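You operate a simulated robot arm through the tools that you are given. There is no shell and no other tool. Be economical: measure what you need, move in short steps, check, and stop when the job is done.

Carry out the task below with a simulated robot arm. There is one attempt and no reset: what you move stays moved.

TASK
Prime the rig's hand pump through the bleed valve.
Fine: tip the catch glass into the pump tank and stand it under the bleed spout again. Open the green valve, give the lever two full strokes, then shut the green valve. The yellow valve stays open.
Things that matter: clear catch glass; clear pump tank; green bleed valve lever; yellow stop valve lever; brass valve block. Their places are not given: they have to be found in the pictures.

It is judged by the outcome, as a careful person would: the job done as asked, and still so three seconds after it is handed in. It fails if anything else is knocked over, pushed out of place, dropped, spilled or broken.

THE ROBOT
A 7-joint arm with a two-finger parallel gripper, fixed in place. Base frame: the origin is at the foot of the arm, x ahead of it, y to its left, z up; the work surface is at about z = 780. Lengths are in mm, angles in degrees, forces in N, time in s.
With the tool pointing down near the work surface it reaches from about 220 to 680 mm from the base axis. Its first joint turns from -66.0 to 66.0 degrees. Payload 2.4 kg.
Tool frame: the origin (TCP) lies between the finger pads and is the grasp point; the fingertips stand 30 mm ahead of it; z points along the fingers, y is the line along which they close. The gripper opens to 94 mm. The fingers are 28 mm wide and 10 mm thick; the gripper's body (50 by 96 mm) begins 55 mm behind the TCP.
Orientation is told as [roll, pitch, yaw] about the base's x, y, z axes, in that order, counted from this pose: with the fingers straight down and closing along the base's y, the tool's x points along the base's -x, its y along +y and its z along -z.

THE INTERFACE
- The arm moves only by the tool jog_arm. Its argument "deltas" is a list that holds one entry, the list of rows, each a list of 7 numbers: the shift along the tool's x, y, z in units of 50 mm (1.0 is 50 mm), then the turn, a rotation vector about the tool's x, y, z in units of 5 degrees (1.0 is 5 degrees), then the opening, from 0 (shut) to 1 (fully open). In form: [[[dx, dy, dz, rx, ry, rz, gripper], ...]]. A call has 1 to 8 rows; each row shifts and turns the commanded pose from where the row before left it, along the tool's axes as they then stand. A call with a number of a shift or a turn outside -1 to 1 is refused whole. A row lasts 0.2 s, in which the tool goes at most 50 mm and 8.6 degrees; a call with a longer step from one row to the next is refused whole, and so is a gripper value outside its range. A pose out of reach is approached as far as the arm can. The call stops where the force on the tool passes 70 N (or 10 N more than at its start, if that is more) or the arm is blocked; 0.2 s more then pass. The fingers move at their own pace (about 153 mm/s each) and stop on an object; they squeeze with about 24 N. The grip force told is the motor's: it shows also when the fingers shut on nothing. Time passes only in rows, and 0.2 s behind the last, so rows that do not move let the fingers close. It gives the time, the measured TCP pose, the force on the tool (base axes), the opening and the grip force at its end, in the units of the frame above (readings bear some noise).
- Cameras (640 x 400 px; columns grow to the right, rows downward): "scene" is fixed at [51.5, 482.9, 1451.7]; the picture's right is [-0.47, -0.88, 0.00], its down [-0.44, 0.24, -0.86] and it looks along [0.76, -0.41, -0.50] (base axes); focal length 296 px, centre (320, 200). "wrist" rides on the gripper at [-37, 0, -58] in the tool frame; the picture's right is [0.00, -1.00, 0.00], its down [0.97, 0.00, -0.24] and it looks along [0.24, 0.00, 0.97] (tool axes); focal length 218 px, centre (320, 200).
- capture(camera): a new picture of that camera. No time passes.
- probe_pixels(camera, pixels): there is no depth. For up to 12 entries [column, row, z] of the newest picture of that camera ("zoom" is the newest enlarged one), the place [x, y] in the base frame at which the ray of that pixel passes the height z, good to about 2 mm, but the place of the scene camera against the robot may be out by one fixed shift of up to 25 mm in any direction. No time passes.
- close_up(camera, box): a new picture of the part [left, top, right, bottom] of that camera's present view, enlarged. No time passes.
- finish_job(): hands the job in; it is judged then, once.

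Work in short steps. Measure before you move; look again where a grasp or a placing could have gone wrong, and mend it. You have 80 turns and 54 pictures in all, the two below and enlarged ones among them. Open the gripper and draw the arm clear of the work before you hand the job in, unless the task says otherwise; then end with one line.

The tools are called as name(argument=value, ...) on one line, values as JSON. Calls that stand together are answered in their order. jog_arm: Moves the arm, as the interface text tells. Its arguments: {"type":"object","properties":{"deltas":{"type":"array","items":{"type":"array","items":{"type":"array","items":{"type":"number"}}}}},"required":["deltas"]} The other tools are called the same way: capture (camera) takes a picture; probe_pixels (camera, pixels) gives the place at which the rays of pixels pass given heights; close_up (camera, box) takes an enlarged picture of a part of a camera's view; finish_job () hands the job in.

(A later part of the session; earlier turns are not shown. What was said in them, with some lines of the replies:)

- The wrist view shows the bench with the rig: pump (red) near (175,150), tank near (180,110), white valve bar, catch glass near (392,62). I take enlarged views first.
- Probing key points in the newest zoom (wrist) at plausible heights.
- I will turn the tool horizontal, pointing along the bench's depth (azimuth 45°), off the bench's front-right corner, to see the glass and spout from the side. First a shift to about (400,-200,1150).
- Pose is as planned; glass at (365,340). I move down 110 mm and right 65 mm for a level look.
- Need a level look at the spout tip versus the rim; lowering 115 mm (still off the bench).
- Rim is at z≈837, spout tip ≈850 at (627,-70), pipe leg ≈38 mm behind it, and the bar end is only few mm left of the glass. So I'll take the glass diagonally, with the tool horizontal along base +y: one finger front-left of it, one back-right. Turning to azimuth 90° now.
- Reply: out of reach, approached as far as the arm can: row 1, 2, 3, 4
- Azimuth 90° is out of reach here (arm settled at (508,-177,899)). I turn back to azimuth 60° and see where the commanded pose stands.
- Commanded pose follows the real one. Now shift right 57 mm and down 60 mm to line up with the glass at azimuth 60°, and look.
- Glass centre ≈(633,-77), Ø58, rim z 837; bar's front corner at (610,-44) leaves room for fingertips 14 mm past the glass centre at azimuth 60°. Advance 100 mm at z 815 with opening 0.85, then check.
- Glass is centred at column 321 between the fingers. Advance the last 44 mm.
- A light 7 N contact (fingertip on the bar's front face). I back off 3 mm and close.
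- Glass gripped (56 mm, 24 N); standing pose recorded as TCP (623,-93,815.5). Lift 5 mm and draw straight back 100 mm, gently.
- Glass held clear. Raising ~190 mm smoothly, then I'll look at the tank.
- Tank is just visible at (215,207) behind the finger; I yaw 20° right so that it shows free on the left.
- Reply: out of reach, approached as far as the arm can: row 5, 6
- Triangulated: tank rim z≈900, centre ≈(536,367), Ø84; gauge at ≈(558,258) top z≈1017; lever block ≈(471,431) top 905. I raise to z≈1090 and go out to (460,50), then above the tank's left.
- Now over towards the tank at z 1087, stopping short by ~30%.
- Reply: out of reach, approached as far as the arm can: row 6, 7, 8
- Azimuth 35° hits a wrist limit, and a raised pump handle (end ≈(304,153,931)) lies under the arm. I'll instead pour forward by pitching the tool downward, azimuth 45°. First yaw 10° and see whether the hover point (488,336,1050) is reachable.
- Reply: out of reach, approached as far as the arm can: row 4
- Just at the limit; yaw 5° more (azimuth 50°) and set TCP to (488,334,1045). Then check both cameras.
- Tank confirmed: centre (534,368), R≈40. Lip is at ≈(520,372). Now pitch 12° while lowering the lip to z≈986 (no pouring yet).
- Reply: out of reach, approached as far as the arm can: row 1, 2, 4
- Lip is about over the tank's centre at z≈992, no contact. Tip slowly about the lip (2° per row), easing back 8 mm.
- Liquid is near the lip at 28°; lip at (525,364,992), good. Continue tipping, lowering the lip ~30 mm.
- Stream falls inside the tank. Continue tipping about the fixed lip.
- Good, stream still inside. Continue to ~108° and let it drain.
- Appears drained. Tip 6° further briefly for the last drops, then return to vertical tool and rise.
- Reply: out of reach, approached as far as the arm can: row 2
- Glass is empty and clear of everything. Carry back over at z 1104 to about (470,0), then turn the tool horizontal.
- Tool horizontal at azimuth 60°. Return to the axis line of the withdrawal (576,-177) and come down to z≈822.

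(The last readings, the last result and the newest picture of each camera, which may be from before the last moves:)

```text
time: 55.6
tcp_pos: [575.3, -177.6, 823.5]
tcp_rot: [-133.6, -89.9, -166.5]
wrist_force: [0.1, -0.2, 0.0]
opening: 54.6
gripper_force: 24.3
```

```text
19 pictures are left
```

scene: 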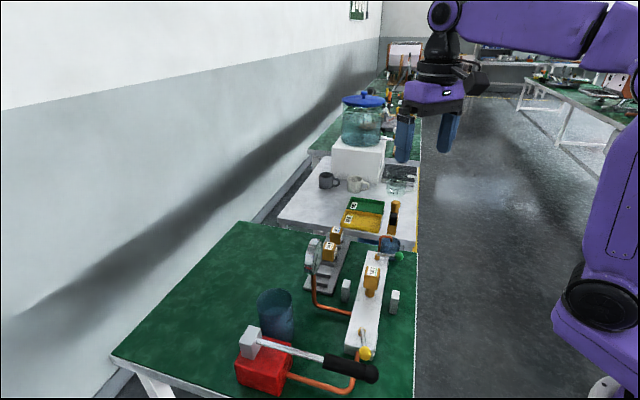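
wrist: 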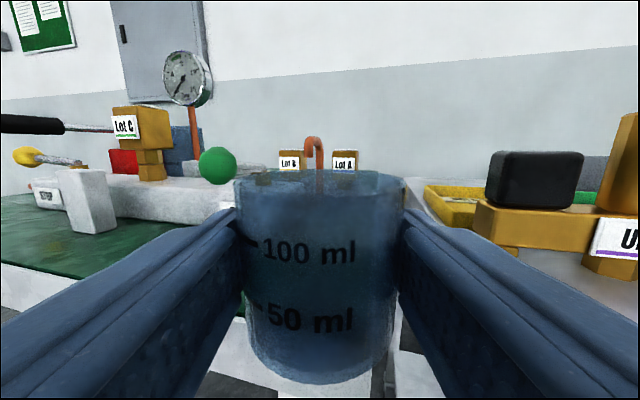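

Push back in along the axis at z≈819 (rim ≈841, under the 850 spout), 94 mm.

jog_arm(deltas=[[[0.09, 0, 0.2, 0, 0, 0, 0.5], [0, 0, 0.3, 0, 0, 0, 0.5], [0, -0.02, 0.35, 0, 0, 0, 0.5], [0, 0, 0.35, 0, 0, 0, 0.5], [0, 0, 0.3, 0, 0, 0, 0.5], [0, 0, 0.25, 0, 0, 0, 0.5], [0, 0, 0.12, 0, 0, 0, 0.5], [0, 0, 0, 0, 0, 0, 0.5]]])

jog_arm(deltas=[[[0.03, 0, 0, 0, 0, 0, 0.5], [0.03, 0, 0, 0, 0, 0, 0.5], [0, 0, 0, 0, 0, 0, 0.5]]])

capture(camera="wrist")

```text
time: 57.4
tcp_pos: [622.7, -96.4, 819.7]
tcp_rot: [-129.1, -89.9, -170.8]
wrist_force: [-0.1, 0.5, -0.6]
opening: 54.4
gripper_force: 23.7
```

```text
time: 58.2
tcp_pos: [622.2, -97.2, 817.2]
tcp_rot: [-152.5, -89.9, -147.4]
wrist_force: [1.4, 0.1, -0.9]
opening: 54.6
gripper_force: 23.9
```

```text
18 pictures are left
```

wrist: 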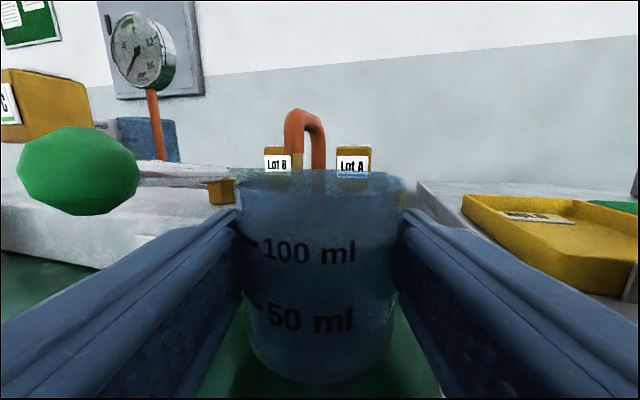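

Not yet standing; lower in 1 mm rows watching the force.

jog_arm(deltas=[[[0.02, 0, 0, 0, 0, 0, 0.5], [0.02, 0, 0, 0, 0, 0, 0.5], [0.02, 0, 0, 0, 0, 0, 0.5], [0, 0, 0, 0, 0, 0, 0.5]]])

```text
time: 59.2
tcp_pos: [623.0, -96.3, 815.0]
tcp_rot: [-143.9, -89.9, -155.9]
wrist_force: [0.6, 0.7, -1.1]
opening: 54.9
gripper_force: 23.7
```

jog_arm(deltas=[[[0.02, 0, 0, 0, 0, 0, 0.5], [0.02, 0, 0, 0, 0, 0, 0.5], [0, 0, 0, 0, 0, 0, 0.5]]])

```text
time: 60.0
tcp_pos: [623.1, -97.2, 814.2]
tcp_rot: [-146.7, -89.7, -153.0]
wrist_force: [-4.2, 0.5, 19.5]
opening: 54.5
gripper_force: 23.6
```

Standing (19 N upward). Ease 0.6 mm and open slightly.

jog_arm(deltas=[[[-0.012, 0, 0, 0, 0, 0, 0.56], [0, 0, 0, 0, 0, 0, 0.62], [0, 0, 0, 0, 0, 0, 0.68], [0, 0, 0, 0, 0, 0, 0.72], [0, 0, 0, 0, 0, 0, 0.76]]])

jog_arm(deltas=[[[0, 0, -0.2, 0, 0, 0, 0.76], [0, 0, -0.4, 0, 0, 0, 0.76], [0, 0, -0.5, 0, 0, 0, 0.76], [0, 0, -0.5, 0, 0, 0, 0.76]]])

capture(camera="wrist")

```text
time: 61.2
tcp_pos: [622.4, -96.0, 813.2]
tcp_rot: [-143.0, -89.9, -157.0]
wrist_force: [-0.3, -0.3, -0.5]
opening: 71.5
gripper_force: 0.0
```

```text
time: 62.2
tcp_pos: [583.1, -166.5, 812.2]
tcp_rot: [-164.7, -89.9, -135.3]
wrist_force: [0.4, 0.6, -0.2]
opening: 71.3
gripper_force: 0.0
```

```text
17 pictures are left
```

wrist: 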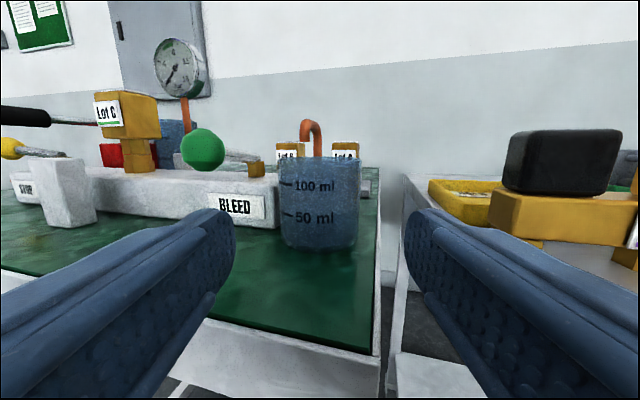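

Glass stands under the spout (spout col 311 within glass 280–360). Triangulated green valve: pivot ≈(607,0,829), knob ≈(562,-44,847), lever across the bar = shut; opening must swing it to -u (the spout leg blocks the other way). Now raise and turn tool down with yaw 45°.

jog_arm(deltas=[[[-0.9, 0, -0.2, 0, 0, 0, 0.5], [-0.9, 0, -0.2, 0, 0, 0, 0.4], [-0.9, 0, 0, 0, 0, 0, 0.38], [0, 0, 0, 0, 1, 0, 0.38], [0, 0, 0, 0, 1, 0, 0.38], [0, 0, 0, 0, 1, 0, 0.38], [0, 0, 0, 0, 1, 0, 0.38], [0, 0, 0, 0, 1, 0, 0.38]]])

jog_arm(deltas=[[[0, 0, 0, 0, 1, 0, 0.38], [0, 0, 0, 0, 1, 0, 0.38], [0, 0, 0, 0, 1, 0, 0.38], [0, 0, 0, 0, 1, 0, 0.38], [0, 0, 0, 0, 1, 0, 0.38], [0, 0, 0, 0, 1, 0, 0.38], [0, 0, 0, 0, 1, 0, 0.38], [0, 0, 0, 0, 1, 0, 0.38]]])

jog_arm(deltas=[[[0, 0, 0, 0, 1, 0, 0.38], [0, 0, 0, 0, 1, 0, 0.38], [0, 0, 0, 0, 1, 0, 0.38], [0, 0, 0, 0, 1, 0, 0.38], [0, 0, 0, 0, 1, 0, 0.38], [0, 0, 0, 0, 0, 1, 0.38], [0, 0, 0, 0, 0, 1, 0.38], [0, 0, 0, 0, 0, 1, 0.38]]])

```text
time: 64.0
tcp_pos: [572.3, -184.0, 949.2]
tcp_rot: [0.0, -65.1, 60.1]
wrist_force: [-0.5, 0.3, -0.3]
opening: 35.4
gripper_force: 0.1
```

```text
time: 65.8
tcp_pos: [574.6, -183.9, 948.8]
tcp_rot: [-0.1, -24.9, 60.1]
wrist_force: [-0.4, -0.3, -0.7]
opening: 35.8
gripper_force: 0.1
```

```text
time: 67.6
tcp_pos: [573.8, -184.3, 948.4]
tcp_rot: [0.0, -0.2, 45.0]
wrist_force: [0.0, -0.2, 0.4]
opening: 35.8
gripper_force: 0.0
```

jog_arm(deltas=[[[-0.45, 0.54, 0, 0, 0, 0, 0.38], [-0.45, 0.54, 0, 0, 0, 0, 0.38], [-0.45, 0.54, 0, 0, 0, 0, 0.38], [-0.45, 0.54, 0, 0, 0, 0, 0.38]]])

capture(camera="wrist")

```text
time: 68.6
tcp_pos: [561.0, -44.0, 947.3]
tcp_rot: [-0.1, 0.0, 45.0]
wrist_force: [-0.2, -0.1, 1.0]
opening: 35.7
gripper_force: 0.1
```

```text
16 pictures are left
```

wrist: 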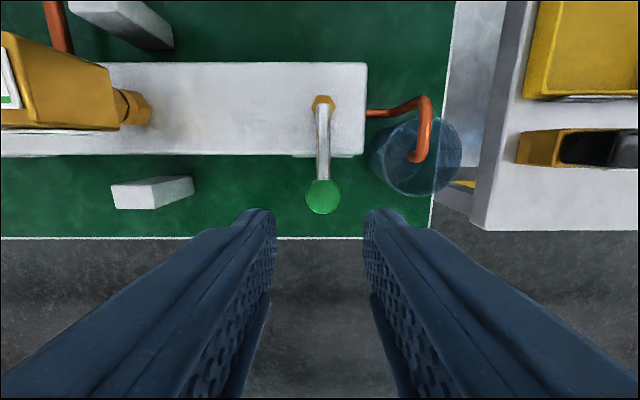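

probe_pixels(camera="wrist", pixels=[[322, 196, 847], [322, 101, 832], [415, 157, 850], [415, 152, 837], [120, 100, 850]])

```text
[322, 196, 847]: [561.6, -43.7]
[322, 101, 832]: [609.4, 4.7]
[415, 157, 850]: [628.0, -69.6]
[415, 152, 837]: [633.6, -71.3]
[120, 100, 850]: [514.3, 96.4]
```

Centred: knob (562,-44), pivot ≈(608,3). Descend 80 mm straddling the knob.

jog_arm(deltas=[[[0, 0, 0.4, 0, 0, 0, 0.38], [0, 0, 0.4, 0, 0, 0, 0.38], [0, 0, 0.4, 0, 0, 0, 0.38], [0, 0, 0.2, 0, 0, 0, 0.38], [0, 0, 0.2, 0, 0, 0, 0.38]]])

```text
time: 69.8
tcp_pos: [560.1, -43.0, 869.6]
tcp_rot: [0.0, -0.1, 45.1]
wrist_force: [0.1, -0.4, 0.3]
opening: 35.6
gripper_force: 0.0
```

Straddled without contact. Swing about the pivot: 8 rows of 5°.

jog_arm(deltas=[[[-0.005, 0.115, 0, 0, 0, 1, 0.38], [-0.005, 0.115, 0, 0, 0, 1, 0.38], [-0.005, 0.115, 0, 0, 0, 1, 0.38], [-0.005, 0.115, 0, 0, 0, 1, 0.38], [-0.005, 0.115, 0, 0, 0, 1, 0.38], [-0.005, 0.115, 0, 0, 0, 1, 0.38], [-0.005, 0.115, 0, 0, 0, 1, 0.38], [-0.005, 0.115, 0, 0, 0, 1, 0.38]]])

capture(camera="wrist")

```text
time: 71.6
tcp_pos: [540.2, -2.6, 867.2]
tcp_rot: [0.0, -0.1, 4.9]
wrist_force: [0.6, -1.4, 0.1]
opening: 36.0
gripper_force: 0.3
```

```text
15 pictures are left
```

wrist: 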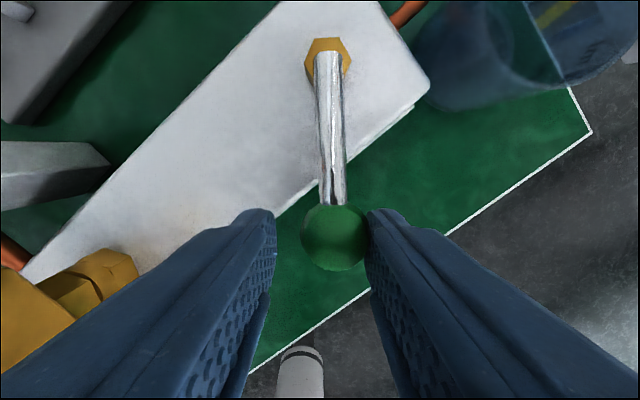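

The lever turns (knob against right finger). Continue.

jog_arm(deltas=[[[-0.005, 0.115, 0, 0, 0, 1, 0.38], [-0.005, 0.115, 0, 0, 0, 1, 0.38], [-0.005, 0.115, 0, 0, 0, 1, 0.38], [-0.005, 0.115, 0, 0, 0, 1, 0.38], [-0.005, 0.115, 0, 0, 0, 1, 0.38], [-0.005, 0.115, 0, 0, 0, 1, 0.38], [-0.005, 0.115, 0, 0, 0, 1, 0.38], [-0.005, 0.115, 0, 0, 0, 1, 0.38]]])

jog_arm(deltas=[[[-0.005, 0.115, 0, 0, 0, 1, 0.38], [-0.005, 0.115, 0, 0, 0, 1, 0.38], [-0.003, 0.058, 0, 0, 0, 0.5, 0.38]]])

capture(camera="wrist")

```text
time: 73.4
tcp_pos: [552.3, 40.5, 867.8]
tcp_rot: [0.1, 0.0, -35.1]
wrist_force: [-0.1, 0.0, -0.8]
opening: 36.2
gripper_force: 0.4
```

```text
time: 74.2
tcp_pos: [559.7, 47.6, 867.2]
tcp_rot: [-0.2, 0.1, -47.7]
wrist_force: [-9.5, -17.5, 0.2]
opening: 46.2
gripper_force: 9.7
```

```text
14 pictures are left
```

wrist: 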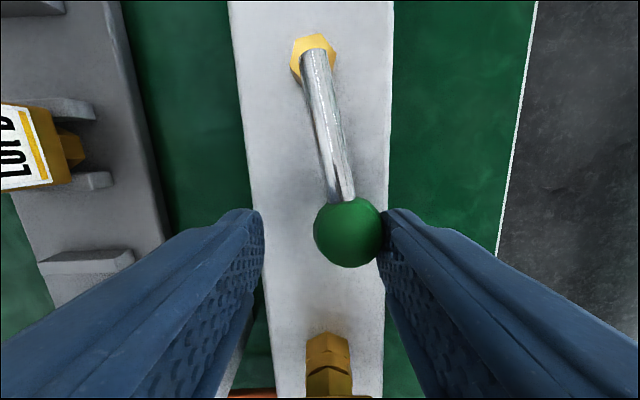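

Firm stop reached (20 N; lever at same slant as the open yellow one), so green is open. Relax back 1.5 rows, rise, then turn to yaw ≈59° toward the pump handle.

jog_arm(deltas=[[[0.002, -0.1, 0, 0, 0, -0.6, 0.38], [0, 0, -0.5, 0, 0, 0, 0.38], [0, 0, -0.9, 0, 0, 0, 0.38], [0, 0, -0.9, 0, 0, 0, 0.38], [0, 0, -0.9, 0, 0, 0, 0.38], [0, 0, -0.6, 0, 0, -1, 0.6], [0, 0, 0, 0, 0, -1, 0.6], [0, 0, 0, 0, 0, -1, 0.6]]])

jog_arm(deltas=[[[0, 0, 0, 0, 0, -1, 0.6], [0, 0, 0, 0, 0, -1, 0.6], [0, 0, 0, 0, 0, -1, 0.6], [0, 0, 0, 0, 0, -1, 0.6], [0, 0, 0, 0, 0, -1, 0.6], [0, 0, 0, 0, 0, -1, 0.6], [0, 0, 0, 0, 0, -1, 0.6], [0, 0, 0, 0, 0, -1, 0.6]]])

jog_arm(deltas=[[[0, 0, 0, 0, 0, -1, 0.6], [0, 0, 0, 0, 0, -1, 0.6], [0, 0, 0, 0, 0, -1, 0.6], [0, 0, 0, 0, 0, -1, 0.6], [0, 0, 0, 0, 0, -1, 0.6], [0, 0, 0, 0, 0, -1, 0.6], [0, 0, 0, 0, 0, -1, 0.6], [0, 0, 0, 0, 0, -1, 0.6]]])

```text
time: 76.0
tcp_pos: [557.5, 48.5, 1057.8]
tcp_rot: [0.1, -0.1, -29.3]
wrist_force: [0.7, 0.6, -0.1]
opening: 56.2
gripper_force: 0.0
```

```text
time: 77.8
tcp_pos: [557.6, 49.7, 1058.9]
tcp_rot: [0.1, -0.1, 10.5]
wrist_force: [-0.4, 0.0, -0.2]
opening: 56.4
gripper_force: 0.0
```

```text
time: 79.6
tcp_pos: [558.9, 47.7, 1058.0]
tcp_rot: [0.0, -0.2, 50.7]
wrist_force: [-0.2, 0.0, -0.2]
opening: 56.4
gripper_force: 0.1
```

jog_arm(deltas=[[[0.03, 0.68, 0, 0, 0, 0, 0.6], [0.03, 0.68, 0, 0, 0, 0, 0.6], [0.03, 0.68, 0, 0, 0, 0, 0.6], [0.03, 0.68, 0, 0, 0, 0, 0.6], [0.03, 0.68, 0, 0, 0, 0, 0.6], [0.03, 0.68, 0, 0, 0, 0, 0.6], [0.03, 0.68, 0, 0, 0, -0.8, 0.6], [0.03, 0.68, 0, 0, 0, -0.8, 0.6]]])

capture(camera="wrist")

```text
time: 81.4
tcp_pos: [338.9, 207.9, 1056.6]
tcp_rot: [-0.1, -0.1, 58.5]
wrist_force: [-0.2, 0.5, 0.4]
opening: 56.4
gripper_force: 0.0
```

```text
13 pictures are left
```

wrist: 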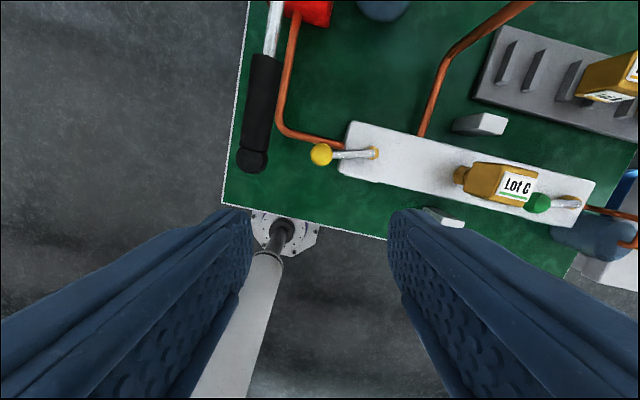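

The handle's end triangulates to ≈(299,261,909), running along the bench depth to the pivot ≈(471,431). Turn to yaw 45° and go above the grip at (320,282,985).

jog_arm(deltas=[[[0, 0, 0, 0, 0, 0.9, 0.6], [0, 0, 0, 0, 0, 0.9, 0.6], [0, 0, 0, 0, 0, 0.9, 0.6], [-0.26, 0.437, 0.47, 0, 0, 0, 0.6], [-0.26, 0.437, 0.47, 0, 0, 0, 0.6], [-0.26, 0.437, 0.47, 0, 0, 0, 0.6], [0, 0, 0, 0, 0, 0, 0.6]]])

capture(camera="wrist")

```text
time: 83.0
tcp_pos: [320.2, 281.4, 987.4]
tcp_rot: [-0.1, -0.1, 45.0]
wrist_force: [0.3, 0.0, -0.5]
opening: 56.4
gripper_force: 0.0
```

```text
12 pictures are left
```

wrist: 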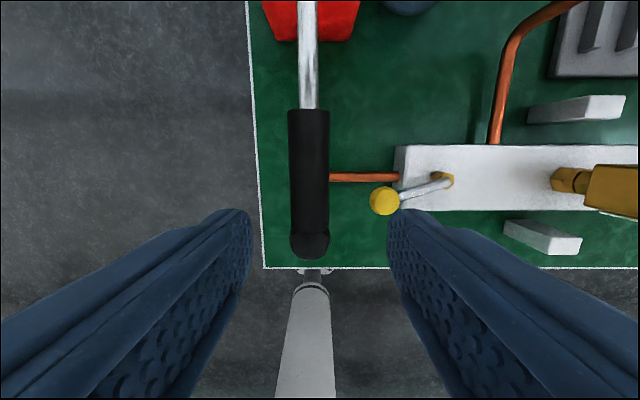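

Handle centred at col 309 (7 mm left), end 38 mm beyond the TCP. Shift 7 mm, descend to z≈912 and close on it.

jog_arm(deltas=[[[0, 0.14, 0.3, 0, 0, 0, 0.6], [0, 0, 0.4, 0, 0, 0, 0.6], [0, 0, 0.4, 0, 0, 0, 0.6], [0, 0, 0.4, 0, 0, 0, 0.6], [0, 0, 0, 0, 0, 0, 0.4], [0, 0, 0, 0, 0, 0, 0.2], [0, 0, 0, 0, 0, 0, 0.15], [0, 0, 0, 0, 0, 0, 0.15]]])

capture(camera="scene")

```text
time: 84.8
tcp_pos: [316.4, 288.3, 912.4]
tcp_rot: [-0.1, -0.1, 45.0]
wrist_force: [6.2, -3.7, -3.3]
opening: 27.3
gripper_force: 44.8
```

```text
11 pictures are left
```

scene: 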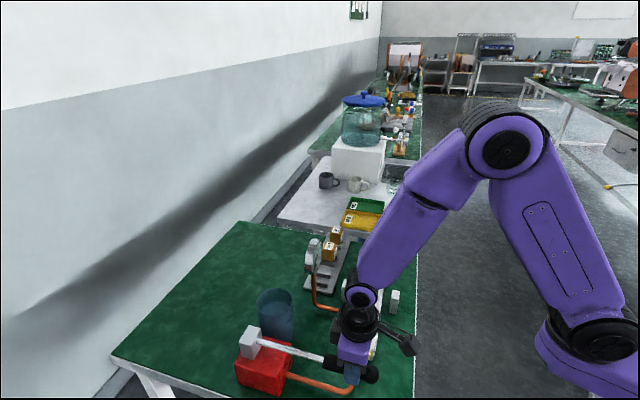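

Handle gripped (27 mm). Swing it down about the pivot by 12° and read the forces.

jog_arm(deltas=[[[0.022, 0, 0.222, 0, -0.6, 0, 0.15], [0.022, 0, 0.222, 0, -0.6, 0, 0.15], [0.022, 0, 0.222, 0, -0.6, 0, 0.15], [0.022, 0, 0.222, 0, -0.6, 0, 0.15]]])

```text
time: 85.3
tcp_pos: [316.4, 286.9, 901.9]
tcp_rot: [-0.1, -4.3, 45.0]
wrist_force: [-7.8, -7.8, 37.6]
opening: 28.2
gripper_force: 45.1
stopped in row 2: the force on the tool passed its limit (the readings are from after the stop); the commanded pose is now the measured one
```

Stopped by force after ~10 mm. Perhaps damping: try much slower downward.

jog_arm(deltas=[[[0.006, 0, 0.06, 0, -0.16, 0, 0.15], [0.006, 0, 0.06, 0, -0.16, 0, 0.15], [0.006, 0, 0.06, 0, -0.16, 0, 0.15], [0.006, 0, 0.06, 0, -0.16, 0, 0.15]]])

close_up(camera="scene", box=[220, 300, 400, 400])

```text
time: 85.7
tcp_pos: [317.2, 288.4, 901.8]
tcp_rot: [-0.2, -4.8, 44.8]
wrist_force: [-8.5, -7.8, 33.1]
opening: 27.9
gripper_force: 44.9
stopped in row 1: the force on the tool passed its limit (the readings are from after the stop); the commanded pose is now the measured one
```

```text
3.56 times, centred on (310, 350) of scene
```

zoom: 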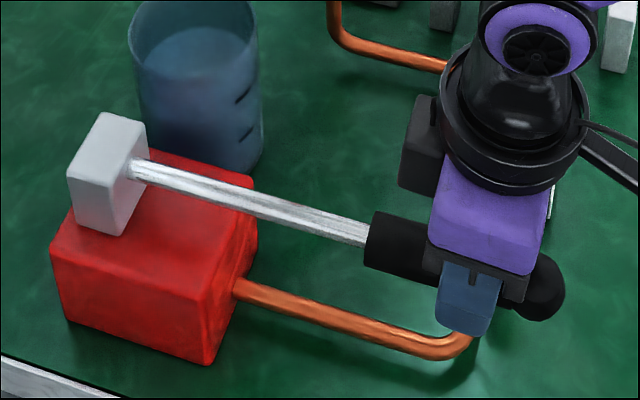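

Lever seems near its lower stop. Try upward 12°.

jog_arm(deltas=[[[-0.02, 0, -0.22, 0, 0.6, 0, 0.15], [-0.022, 0, -0.222, 0, 0.6, 0, 0.15], [-0.022, 0, -0.222, 0, 0.6, 0, 0.15], [-0.022, 0, -0.222, 0, 0.6, 0, 0.15]]])

```text
time: 86.7
tcp_pos: [321.4, 292.3, 944.5]
tcp_rot: [-0.1, 7.1, 44.8]
wrist_force: [4.9, 6.1, -6.4]
opening: 27.6
gripper_force: 44.8
```

Upward moves freely. Continue up until the upper stop.

jog_arm(deltas=[[[-0.022, 0, -0.222, 0, 0.6, 0, 0.15], [-0.022, 0, -0.222, 0, 0.6, 0, 0.15], [-0.022, 0, -0.222, 0, 0.6, 0, 0.15], [-0.022, 0, -0.222, 0, 0.6, 0, 0.15], [-0.022, 0, -0.222, 0, 0.6, 0, 0.15], [-0.022, 0, -0.222, 0, 0.6, 0, 0.15], [-0.022, 0, -0.222, 0, 0.6, 0, 0.15], [-0.022, 0, -0.222, 0, 0.6, 0, 0.15]]])

capture(camera="scene")

```text
time: 88.5
tcp_pos: [347.2, 317.4, 1024.6]
tcp_rot: [-0.1, 30.6, 44.8]
wrist_force: [25.3, 12.4, -19.3]
opening: 27.5
gripper_force: 45.1
```

```text
9 pictures are left
```

scene: 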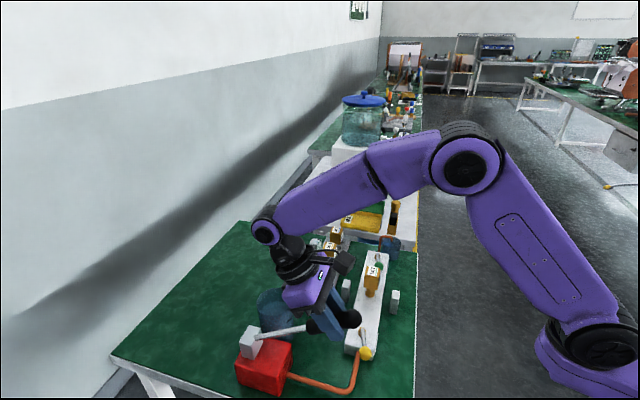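

Force is mainly axial (radius mismatch), no stop yet. Continue up with slight inward correction.

jog_arm(deltas=[[[-0.08, 0, -0.2, 0, 0.6, 0, 0.15], [-0.06, 0, -0.22, 0, 0.6, 0, 0.15], [-0.04, 0, -0.22, 0, 0.6, 0, 0.15], [-0.03, 0, -0.22, 0, 0.6, 0, 0.15]]])

```text
time: 89.5
tcp_pos: [367.9, 342.4, 1056.3]
tcp_rot: [-0.2, 43.2, 44.8]
wrist_force: [0.9, 0.1, 0.0]
opening: 14.0
gripper_force: 0.0
```

The fingers slipped off (opening 14). Open and look where the lever is.

jog_arm(deltas=[[[0, 0, 0, 0, 0, 0, 0.6], [0, 0, -0.4, 0, 0, 0, 0.6]]])

close_up(camera="scene", box=[220, 220, 420, 400])

```text
time: 90.1
tcp_pos: [375.7, 345.4, 1069.9]
tcp_rot: [-0.2, 43.2, 44.7]
wrist_force: [0.8, 0.5, -0.1]
opening: 56.9
gripper_force: 0.0
out of reach, approached as far as the arm can: row 2
```

```text
2.22 times, centred on (320, 310) of scene
```

zoom: 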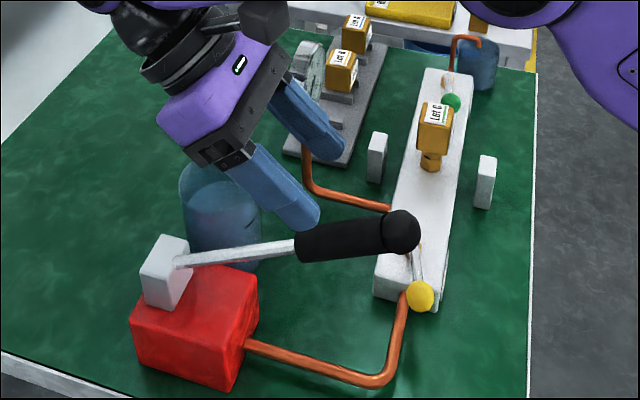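

Lever stays up at ≈36°; it likely met its upper stop when the fingers slid. Align the tool to it (pitch 36°), advance 60 mm along the tool axis and re-grip.

jog_arm(deltas=[[[0, 0, 0, 0, -0.72, 0, 0.6], [0, 0, 0, 0, -0.72, 0, 0.6], [-0.03, 0, 0.3, 0, 0, 0, 0.6], [-0.03, 0, 0.3, 0, 0, 0, 0.6], [-0.03, 0, 0.3, 0, 0, 0, 0.6], [0, 0, 0.3, 0, 0, 0, 0.6], [0, 0, 0, 0, 0, 0, 0.3], [0, 0, 0, 0, 0, 0, 0.1]]])

jog_arm(deltas=[[[0, 0, 0, 0, 0, 0, 0.1], [0, 0, 0, 0, 0, 0, 0.1]]])

```text
time: 91.9
tcp_pos: [352.6, 324.5, 1017.8]
tcp_rot: [-0.2, 36.0, 44.8]
wrist_force: [-2.0, -0.2, 0.5]
opening: 27.4
gripper_force: 44.6
```

```text
time: 92.5
tcp_pos: [353.9, 324.6, 1018.6]
tcp_rot: [-0.1, 36.0, 44.8]
wrist_force: [-3.7, 1.2, -0.1]
opening: 27.5
gripper_force: 45.1
```

Re-gripped. Test for the upper stop: two slow rows up.

jog_arm(deltas=[[[-0.008, 0, -0.106, 0, 0.3, 0, 0.1], [-0.008, 0, -0.106, 0, 0.3, 0, 0.1], [-0.008, 0, -0.106, 0, 0.3, 0, 0.1], [0, 0, 0, 0, 0, 0, 0.1]]])

```text
time: 93.5
tcp_pos: [359.9, 331.5, 1030.4]
tcp_rot: [-0.1, 40.8, 44.8]
wrist_force: [-14.4, -7.0, -7.7]
opening: 27.3
gripper_force: 44.3
```

jog_arm(deltas=[[[-0.008, 0, -0.106, 0, 0.3, 0, 0.1], [-0.008, 0, -0.106, 0, 0.3, 0, 0.1], [-0.008, 0, -0.106, 0, 0.3, 0, 0.1], [0, 0, 0, 0, 0, 0, 0.1]]])

close_up(camera="scene", box=[220, 220, 420, 400])

```text
time: 94.5
tcp_pos: [367.7, 341.5, 1042.5]
tcp_rot: [-0.3, 44.9, 44.7]
wrist_force: [0.3, 0.2, 0.3]
opening: 8.9
gripper_force: 0.0
```

```text
2.22 times, centred on (320, 310) of scene
```

zoom: 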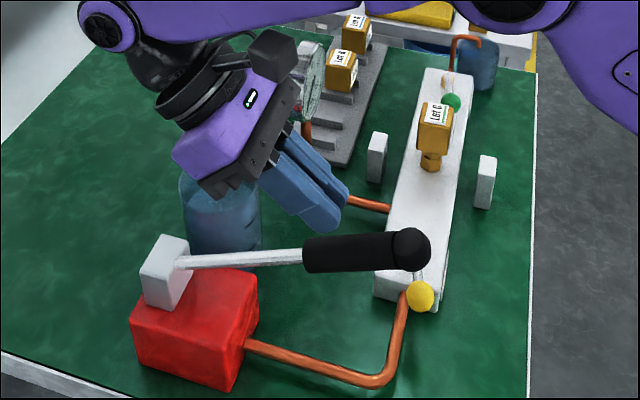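

Confirmed: the lever doesn't go above ≈36° (upper stop). Re-align to ≈33°, take it deeper in the fingers for the down stroke.

jog_arm(deltas=[[[0, -0.04, 0, 0, -0.8, 0, 0.6], [0, 0, 0, 0, -0.8, 0, 0.6], [0, 0, 0, 0, -0.8, 0, 0.6], [0.05, 0, 0.36, 0, 0, 0, 0.6], [0.05, 0, 0.36, 0, 0, 0, 0.6], [0.05, 0, 0.35, 0, 0, 0, 0.6], [0, 0, 0, 0, 0, 0, 0.3], [0, 0, 0, 0, 0, 0, 0.0]]])

jog_arm(deltas=[[[0, 0, 0, 0, 0, 0, 0], [0.002, 0, 0.2, 0, -0.6, 0, 0], [0, 0, 0.21, 0, -0.6, 0, 0], [0, 0, 0.21, 0, -0.6, 0, 0]]])

```text
time: 96.3
tcp_pos: [342.0, 314.8, 998.7]
tcp_rot: [-0.1, 32.9, 44.9]
wrist_force: [-5.1, 3.9, -0.7]
opening: 27.2
gripper_force: 44.9
```

```text
time: 97.3
tcp_pos: [333.9, 305.7, 973.2]
tcp_rot: [0.1, 23.7, 44.9]
wrist_force: [-1.7, 19.9, -9.7]
opening: 27.4
gripper_force: 45.2
```

Lever follows down. Continue down to the lower stop.

jog_arm(deltas=[[[-0.03, 0.02, 0.215, 0, -0.6, 0, 0], [-0.02, 0.02, 0.215, 0, -0.6, 0, 0], [-0.006, 0, 0.215, 0, -0.6, 0, 0], [-0.006, 0, 0.215, 0, -0.6, 0, 0], [-0.006, 0, 0.215, 0, -0.6, 0, 0], [-0.006, 0, 0.215, 0, -0.6, 0, 0], [-0.006, 0, 0.215, 0, -0.6, 0, 0], [-0.006, 0, 0.1, 0, -0.3, 0, 0]]])

jog_arm(deltas=[[[0, 0, 0.06, 0, -0.16, 0, 0], [0, 0, 0.06, 0, -0.16, 0, 0], [0, 0, 0.06, 0, -0.16, 0, 0], [0, 0, 0.06, 0, -0.16, 0, 0]]])

close_up(camera="scene", box=[220, 220, 420, 400])

```text
time: 99.0
tcp_pos: [322.0, 293.0, 902.1]
tcp_rot: [-0.1, 2.3, 44.9]
wrist_force: [-6.4, -6.1, 26.0]
opening: 27.8
gripper_force: 45.0
stopped in row 8: the force on the tool passed its limit (the readings are from after the stop); the commanded pose is now the measured one
```

```text
time: 99.4
tcp_pos: [323.1, 293.9, 901.4]
tcp_rot: [-0.1, 1.6, 44.8]
wrist_force: [-7.4, -8.1, 29.4]
opening: 28.1
gripper_force: 45.5
stopped in row 2: the force on the tool passed its limit (the readings are from after the stop); the commanded pose is now the measured one
```

```text
2.22 times, centred on (320, 310) of scene
```

zoom: 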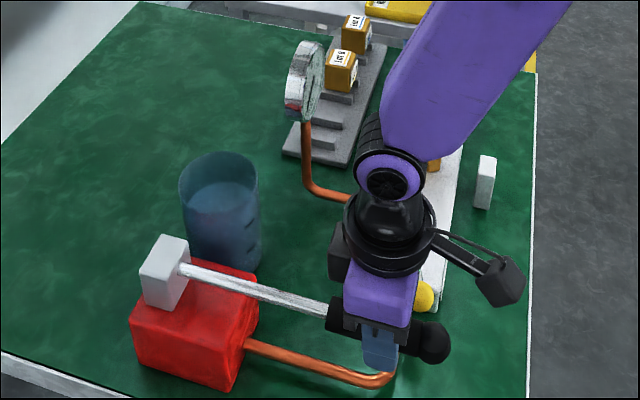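

Lower stop reached firmly: first stroke done. Second stroke: up.

jog_arm(deltas=[[[-0.006, 0, -0.215, 0, 0.6, 0, 0], [-0.006, 0, -0.215, 0, 0.6, 0, 0], [-0.006, 0, -0.215, 0, 0.6, 0, 0], [-0.006, 0, -0.215, 0, 0.6, 0, 0], [-0.006, 0, -0.215, 0, 0.6, 0, 0], [-0.006, 0, -0.215, 0, 0.6, 0, 0], [-0.006, 0, -0.215, 0, 0.6, 0, 0], [-0.006, 0, -0.215, 0, 0.6, 0, 0]]])

jog_arm(deltas=[[[-0.02, 0, -0.215, 0, 0.6, 0, 0], [-0.02, 0, -0.215, 0, 0.6, 0, 0], [-0.01, 0, -0.15, 0, 0.4, 0, 0], [0, 0, 0, 0, 0, 0, 0]]])

```text
time: 101.2
tcp_pos: [336.5, 308.6, 984.6]
tcp_rot: [-0.1, 25.4, 44.8]
wrist_force: [2.3, -5.3, 3.6]
opening: 27.4
gripper_force: 45.1
```

```text
time: 102.2
tcp_pos: [347.3, 318.2, 1008.7]
tcp_rot: [-0.2, 33.8, 44.9]
wrist_force: [-5.1, -10.0, 7.5]
opening: 27.4
gripper_force: 44.6
```

jog_arm(deltas=[[[0.02, 0, -0.106, 0, 0.3, 0, 0], [0.01, 0, -0.106, 0, 0.3, 0, 0], [0, 0, -0.106, 0, 0.3, 0, 0], [0, 0, 0, 0, 0, 0, 0]]])

```text
time: 103.2
tcp_pos: [354.1, 325.7, 1021.5]
tcp_rot: [-0.1, 37.9, 44.9]
wrist_force: [-0.2, -4.2, -29.4]
opening: 27.4
gripper_force: 45.1
```

Upper stop felt (29 N). Now the second down stroke.

jog_arm(deltas=[[[0, 0, 0.215, 0, -0.6, 0, 0], [-0.006, 0, 0.215, 0, -0.6, 0, 0], [-0.006, 0, 0.215, 0, -0.6, 0, 0], [-0.006, 0, 0.215, 0, -0.6, 0, 0], [-0.006, 0, 0.215, 0, -0.6, 0, 0], [-0.006, 0, 0.215, 0, -0.6, 0, 0], [-0.006, 0, 0.215, 0, -0.6, 0, 0], [-0.006, 0, 0.215, 0, -0.6, 0, 0]]])

jog_arm(deltas=[[[-0.006, 0, 0.215, 0, -0.6, 0, 0], [-0.006, 0, 0.215, 0, -0.6, 0, 0], [-0.006, 0, 0.215, 0, -0.6, 0, 0], [-0.006, 0, 0.215, 0, -0.6, 0, 0], [0, 0, 0.1, 0, -0.3, 0, 0], [0, 0, 0.1, 0, -0.3, 0, 0]]])

close_up(camera="scene", box=[220, 220, 420, 400])

```text
time: 105.0
tcp_pos: [326.3, 298.3, 945.3]
tcp_rot: [-0.1, 14.0, 44.9]
wrist_force: [14.5, -8.8, 1.3]
opening: 27.3
gripper_force: 45.3
```

```text
time: 106.2
tcp_pos: [322.1, 293.5, 902.0]
tcp_rot: [0.0, 0.8, 44.9]
wrist_force: [-5.9, -8.7, 29.9]
opening: 27.8
gripper_force: 44.8
stopped in row 6: the force on the tool passed its limit (the readings are from after the stop); the commanded pose is now the measured one
```

```text
2.22 times, centred on (320, 310) of scene
```

zoom: 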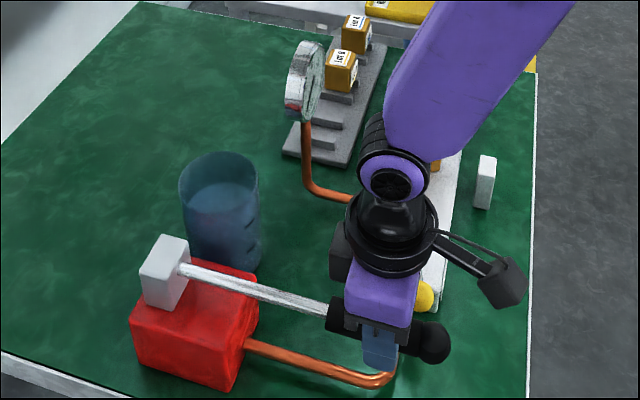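

Two full strokes done, lever at its lower stop. Release, rise, and go back to the green valve.

jog_arm(deltas=[[[0, 0, 0, 0, 0, 0, 0.3], [0, 0, 0, 0, 0, 0, 0.6], [0, 0, 0, 0, 0, 0, 0.6], [0, 0, -0.6, 0, 0, 0, 0.6], [0, 0, -0.8, 0, 0, 0, 0.6], [0, 0, -0.8, 0, 0, 0, 0.6], [0, 0, -0.8, 0, 0, 0, 0.6]]])

jog_arm(deltas=[[[0.03, -0.86, 0, 0, 0, 0, 0.5], [0.03, -0.86, 0, 0, 0, 0, 0.5], [0.03, -0.86, 0, 0, 0, 0, 0.5], [0.03, -0.86, 0, 0, 0, 0, 0.5], [0.03, -0.86, 0, 0, 0, 0, 0.5], [0.03, -0.86, 0, 0, 0, 0, 0.5], [0.03, -0.86, 0, 0, 0, 0, 0.5], [0.03, -0.84, 0, 0, 0, 0, 0.5]]])

jog_arm(deltas=[[[0, 0, 0, 0, 0, 1, 0.5], [0, 0, 0, 0, 0, 1, 0.5], [0, 0, 0, 0, 0, 1, 0.5], [0, 0, 0, 0, 0, 1, 0.5], [0, 0, 0, 0, 0, 1, 0.5], [0, 0, 0, 0, 0, 1, 0.5], [0, 0, 0, 0, 0, 1, 0.5], [0, 0, 0, 0, 0, 1, 0.5]]])

jog_arm(deltas=[[[0, 0, 0, 0, 0, 1, 0.5], [0, 0, 0, 0, 0, 1, 0.5], [0, 0, 0, 0, 0, 1, 0.5], [0, 0, 0, 0, 0, 1, 0.5], [0, 0, 0.5, 0, 0, 1, 0.5], [0, 0, 0.5, 0, 0, 1, 0.5], [0, 0, 0.5, 0, 0, 1, 0.5], [0, 0, 0.5, 0, 0, 1, 0.5]]])

capture(camera="wrist")

```text
time: 107.8
tcp_pos: [322.9, 297.7, 1049.7]
tcp_rot: [-0.1, 0.7, 44.8]
wrist_force: [0.1, 0.7, 0.3]
opening: 56.4
gripper_force: 0.0
```

```text
time: 109.6
tcp_pos: [558.2, 42.2, 1053.2]
tcp_rot: [-0.2, 0.9, 45.0]
wrist_force: [-0.9, -0.4, -0.4]
opening: 47.2
gripper_force: 0.0
```

```text
time: 111.4
tcp_pos: [557.0, 44.1, 1050.4]
tcp_rot: [-0.6, 0.5, 4.7]
wrist_force: [-0.7, -0.3, 0.3]
opening: 47.0
gripper_force: 0.1
```

```text
time: 113.2
tcp_pos: [555.1, 43.6, 952.5]
tcp_rot: [-0.7, 0.0, -35.3]
wrist_force: [0.4, 0.0, -0.4]
opening: 47.2
gripper_force: 0.0
```

```text
4 pictures are left
```

wrist: 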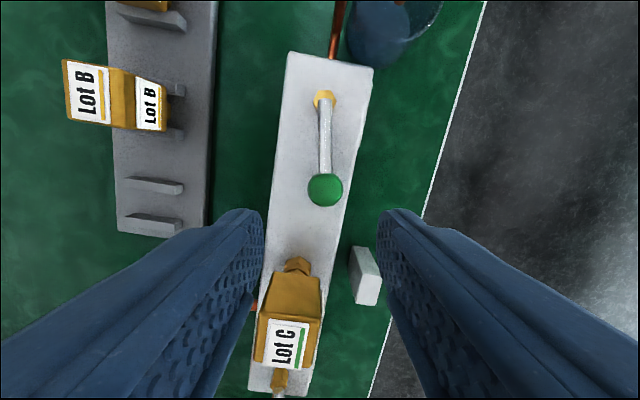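

Knob sits between the fingers (325,190). Align, descend, narrow to 0.37, then swing back toward shut.

jog_arm(deltas=[[[-0.08, -0.06, 0.4, 0, 0, 0, 0.5], [0, 0, 0.4, 0, 0, 0, 0.5], [0, 0, 0.4, 0, 0, 0, 0.5], [0, 0, 0.3, 0, 0, 0, 0.5], [0, 0, 0.2, 0, 0, 0, 0.5], [0, 0, 0, 0, 0, 0, 0.37], [0, 0, 0, 0, 0, 0, 0.37]]])

jog_arm(deltas=[[[-0.005, -0.118, 0, 0, 0, -1, 0.37], [-0.005, -0.118, 0, 0, 0, -1, 0.37], [-0.005, -0.118, 0, 0, 0, -1, 0.37], [-0.005, -0.118, 0, 0, 0, -1, 0.37], [-0.005, -0.118, 0, 0, 0, -1, 0.37], [-0.005, -0.118, 0, 0, 0, -1, 0.37], [-0.005, -0.118, 0, 0, 0, -1, 0.37], [-0.005, -0.118, 0, 0, 0, -1, 0.37]]])

jog_arm(deltas=[[[-0.005, -0.118, 0, 0, 0, -1, 0.37], [-0.005, -0.118, 0, 0, 0, -1, 0.37], [-0.005, -0.118, 0, 0, 0, -1, 0.37], [-0.005, -0.118, 0, 0, 0, -1, 0.37], [-0.005, -0.118, 0, 0, 0, -1, 0.37], [-0.005, -0.118, 0, 0, 0, -1, 0.37], [-0.005, -0.118, 0, 0, 0, -1, 0.37]]])

```text
time: 114.8
tcp_pos: [556.5, 37.7, 866.2]
tcp_rot: [-0.8, 0.0, -35.2]
wrist_force: [-0.1, 0.4, 0.1]
opening: 34.8
gripper_force: 0.2
```

```text
time: 116.6
tcp_pos: [543.6, -6.6, 866.9]
tcp_rot: [-0.6, 0.4, 4.8]
wrist_force: [-0.7, 0.7, -0.2]
opening: 35.0
gripper_force: 0.0
```

```text
time: 118.2
tcp_pos: [559.7, -45.9, 866.6]
tcp_rot: [-0.2, 0.8, 39.9]
wrist_force: [-0.2, -0.3, 0.1]
opening: 35.1
gripper_force: 0.3
```

Near shut; continue in small steps until the stop is felt.

jog_arm(deltas=[[[-0.003, -0.059, 0, 0, 0, -0.5, 0.37], [-0.003, -0.059, 0, 0, 0, -0.5, 0.37], [-0.003, -0.059, 0, 0, 0, -0.5, 0.37], [0, 0, 0, 0, 0, 0, 0.37]]])

```text
time: 119.2
tcp_pos: [563.6, -50.6, 867.0]
tcp_rot: [0.0, 0.7, 47.4]
wrist_force: [-1.0, 1.7, -0.7]
opening: 36.4
gripper_force: 1.3
```

jog_arm(deltas=[[[-0.003, -0.059, 0, 0, 0, -0.5, 0.37], [-0.003, -0.059, 0, 0, 0, -0.5, 0.37], [0, 0, 0, 0, 0, 0, 0.37]]])

capture(camera="wrist")

```text
time: 120.0
tcp_pos: [569.1, -54.4, 866.2]
tcp_rot: [0.1, 0.9, 52.4]
wrist_force: [-8.5, 12.4, 0.3]
opening: 42.7
gripper_force: 6.7
```

```text
3 pictures are left
```

wrist: 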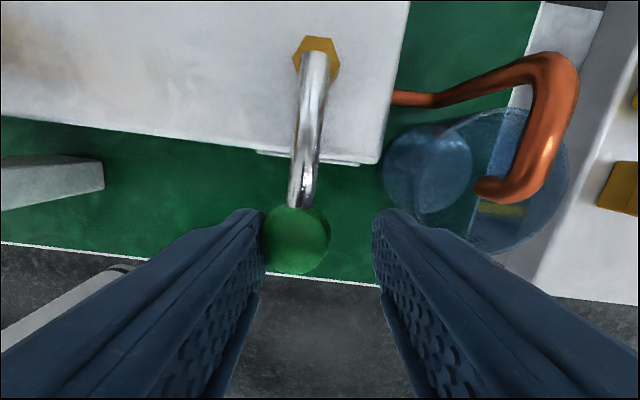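

Shut stop felt (15 N); lever is square to the bar. Relax, rise clear and check.

jog_arm(deltas=[[[0, 0.13, 0, 0, 0, 1, 0.42], [0, 0, -0.4, 0, 0, 0, 0.42], [0, 0, -0.8, 0, 0, 0, 0.42], [0, 0, -0.8, 0, 0, 0, 0.42], [0.3, 0, -0.8, 0, 0, 0, 0.42], [0.6, 0, -0.8, 0, 0, 0, 1], [0.6, 0, -0.6, 0, 0, 0, 1], [0.6, 0, -0.4, 0, 0, 0, 1]]])

capture(camera="wrist")

close_up(camera="scene", box=[220, 210, 440, 400])

```text
time: 121.8
tcp_pos: [495.4, -126.6, 1096.9]
tcp_rot: [-0.1, 0.8, 47.3]
wrist_force: [0.0, 0.3, 0.6]
opening: 94.1
gripper_force: 0.1
```

```text
2 pictures are left
```

wrist: 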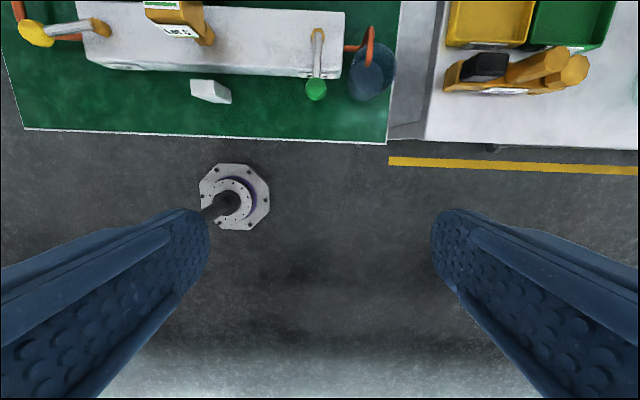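

```text
2.11 times, centred on (330, 305) of scene
```

zoom: 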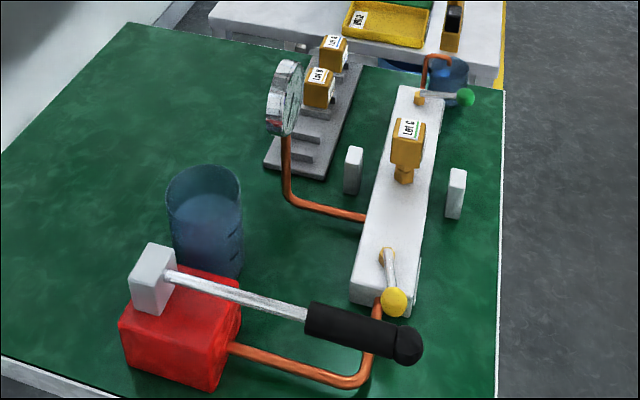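

Glass stands under the spout, green valve is shut, the yellow lever is unmoved, and nothing else is displaced. The arm is clear with the gripper open, so I hand the job in.

finish_job()

```text
The job is handed in.
```

The job is handed in. I tipped the catch glass into the pump tank and stood it back under the spout. I opened the green valve, gave the lever two full strokes, then shut the green valve. The yellow valve stayed open. During the first upstroke the gripper slipped off the handle at the top stop, so I re-gripped it before the downstroke.
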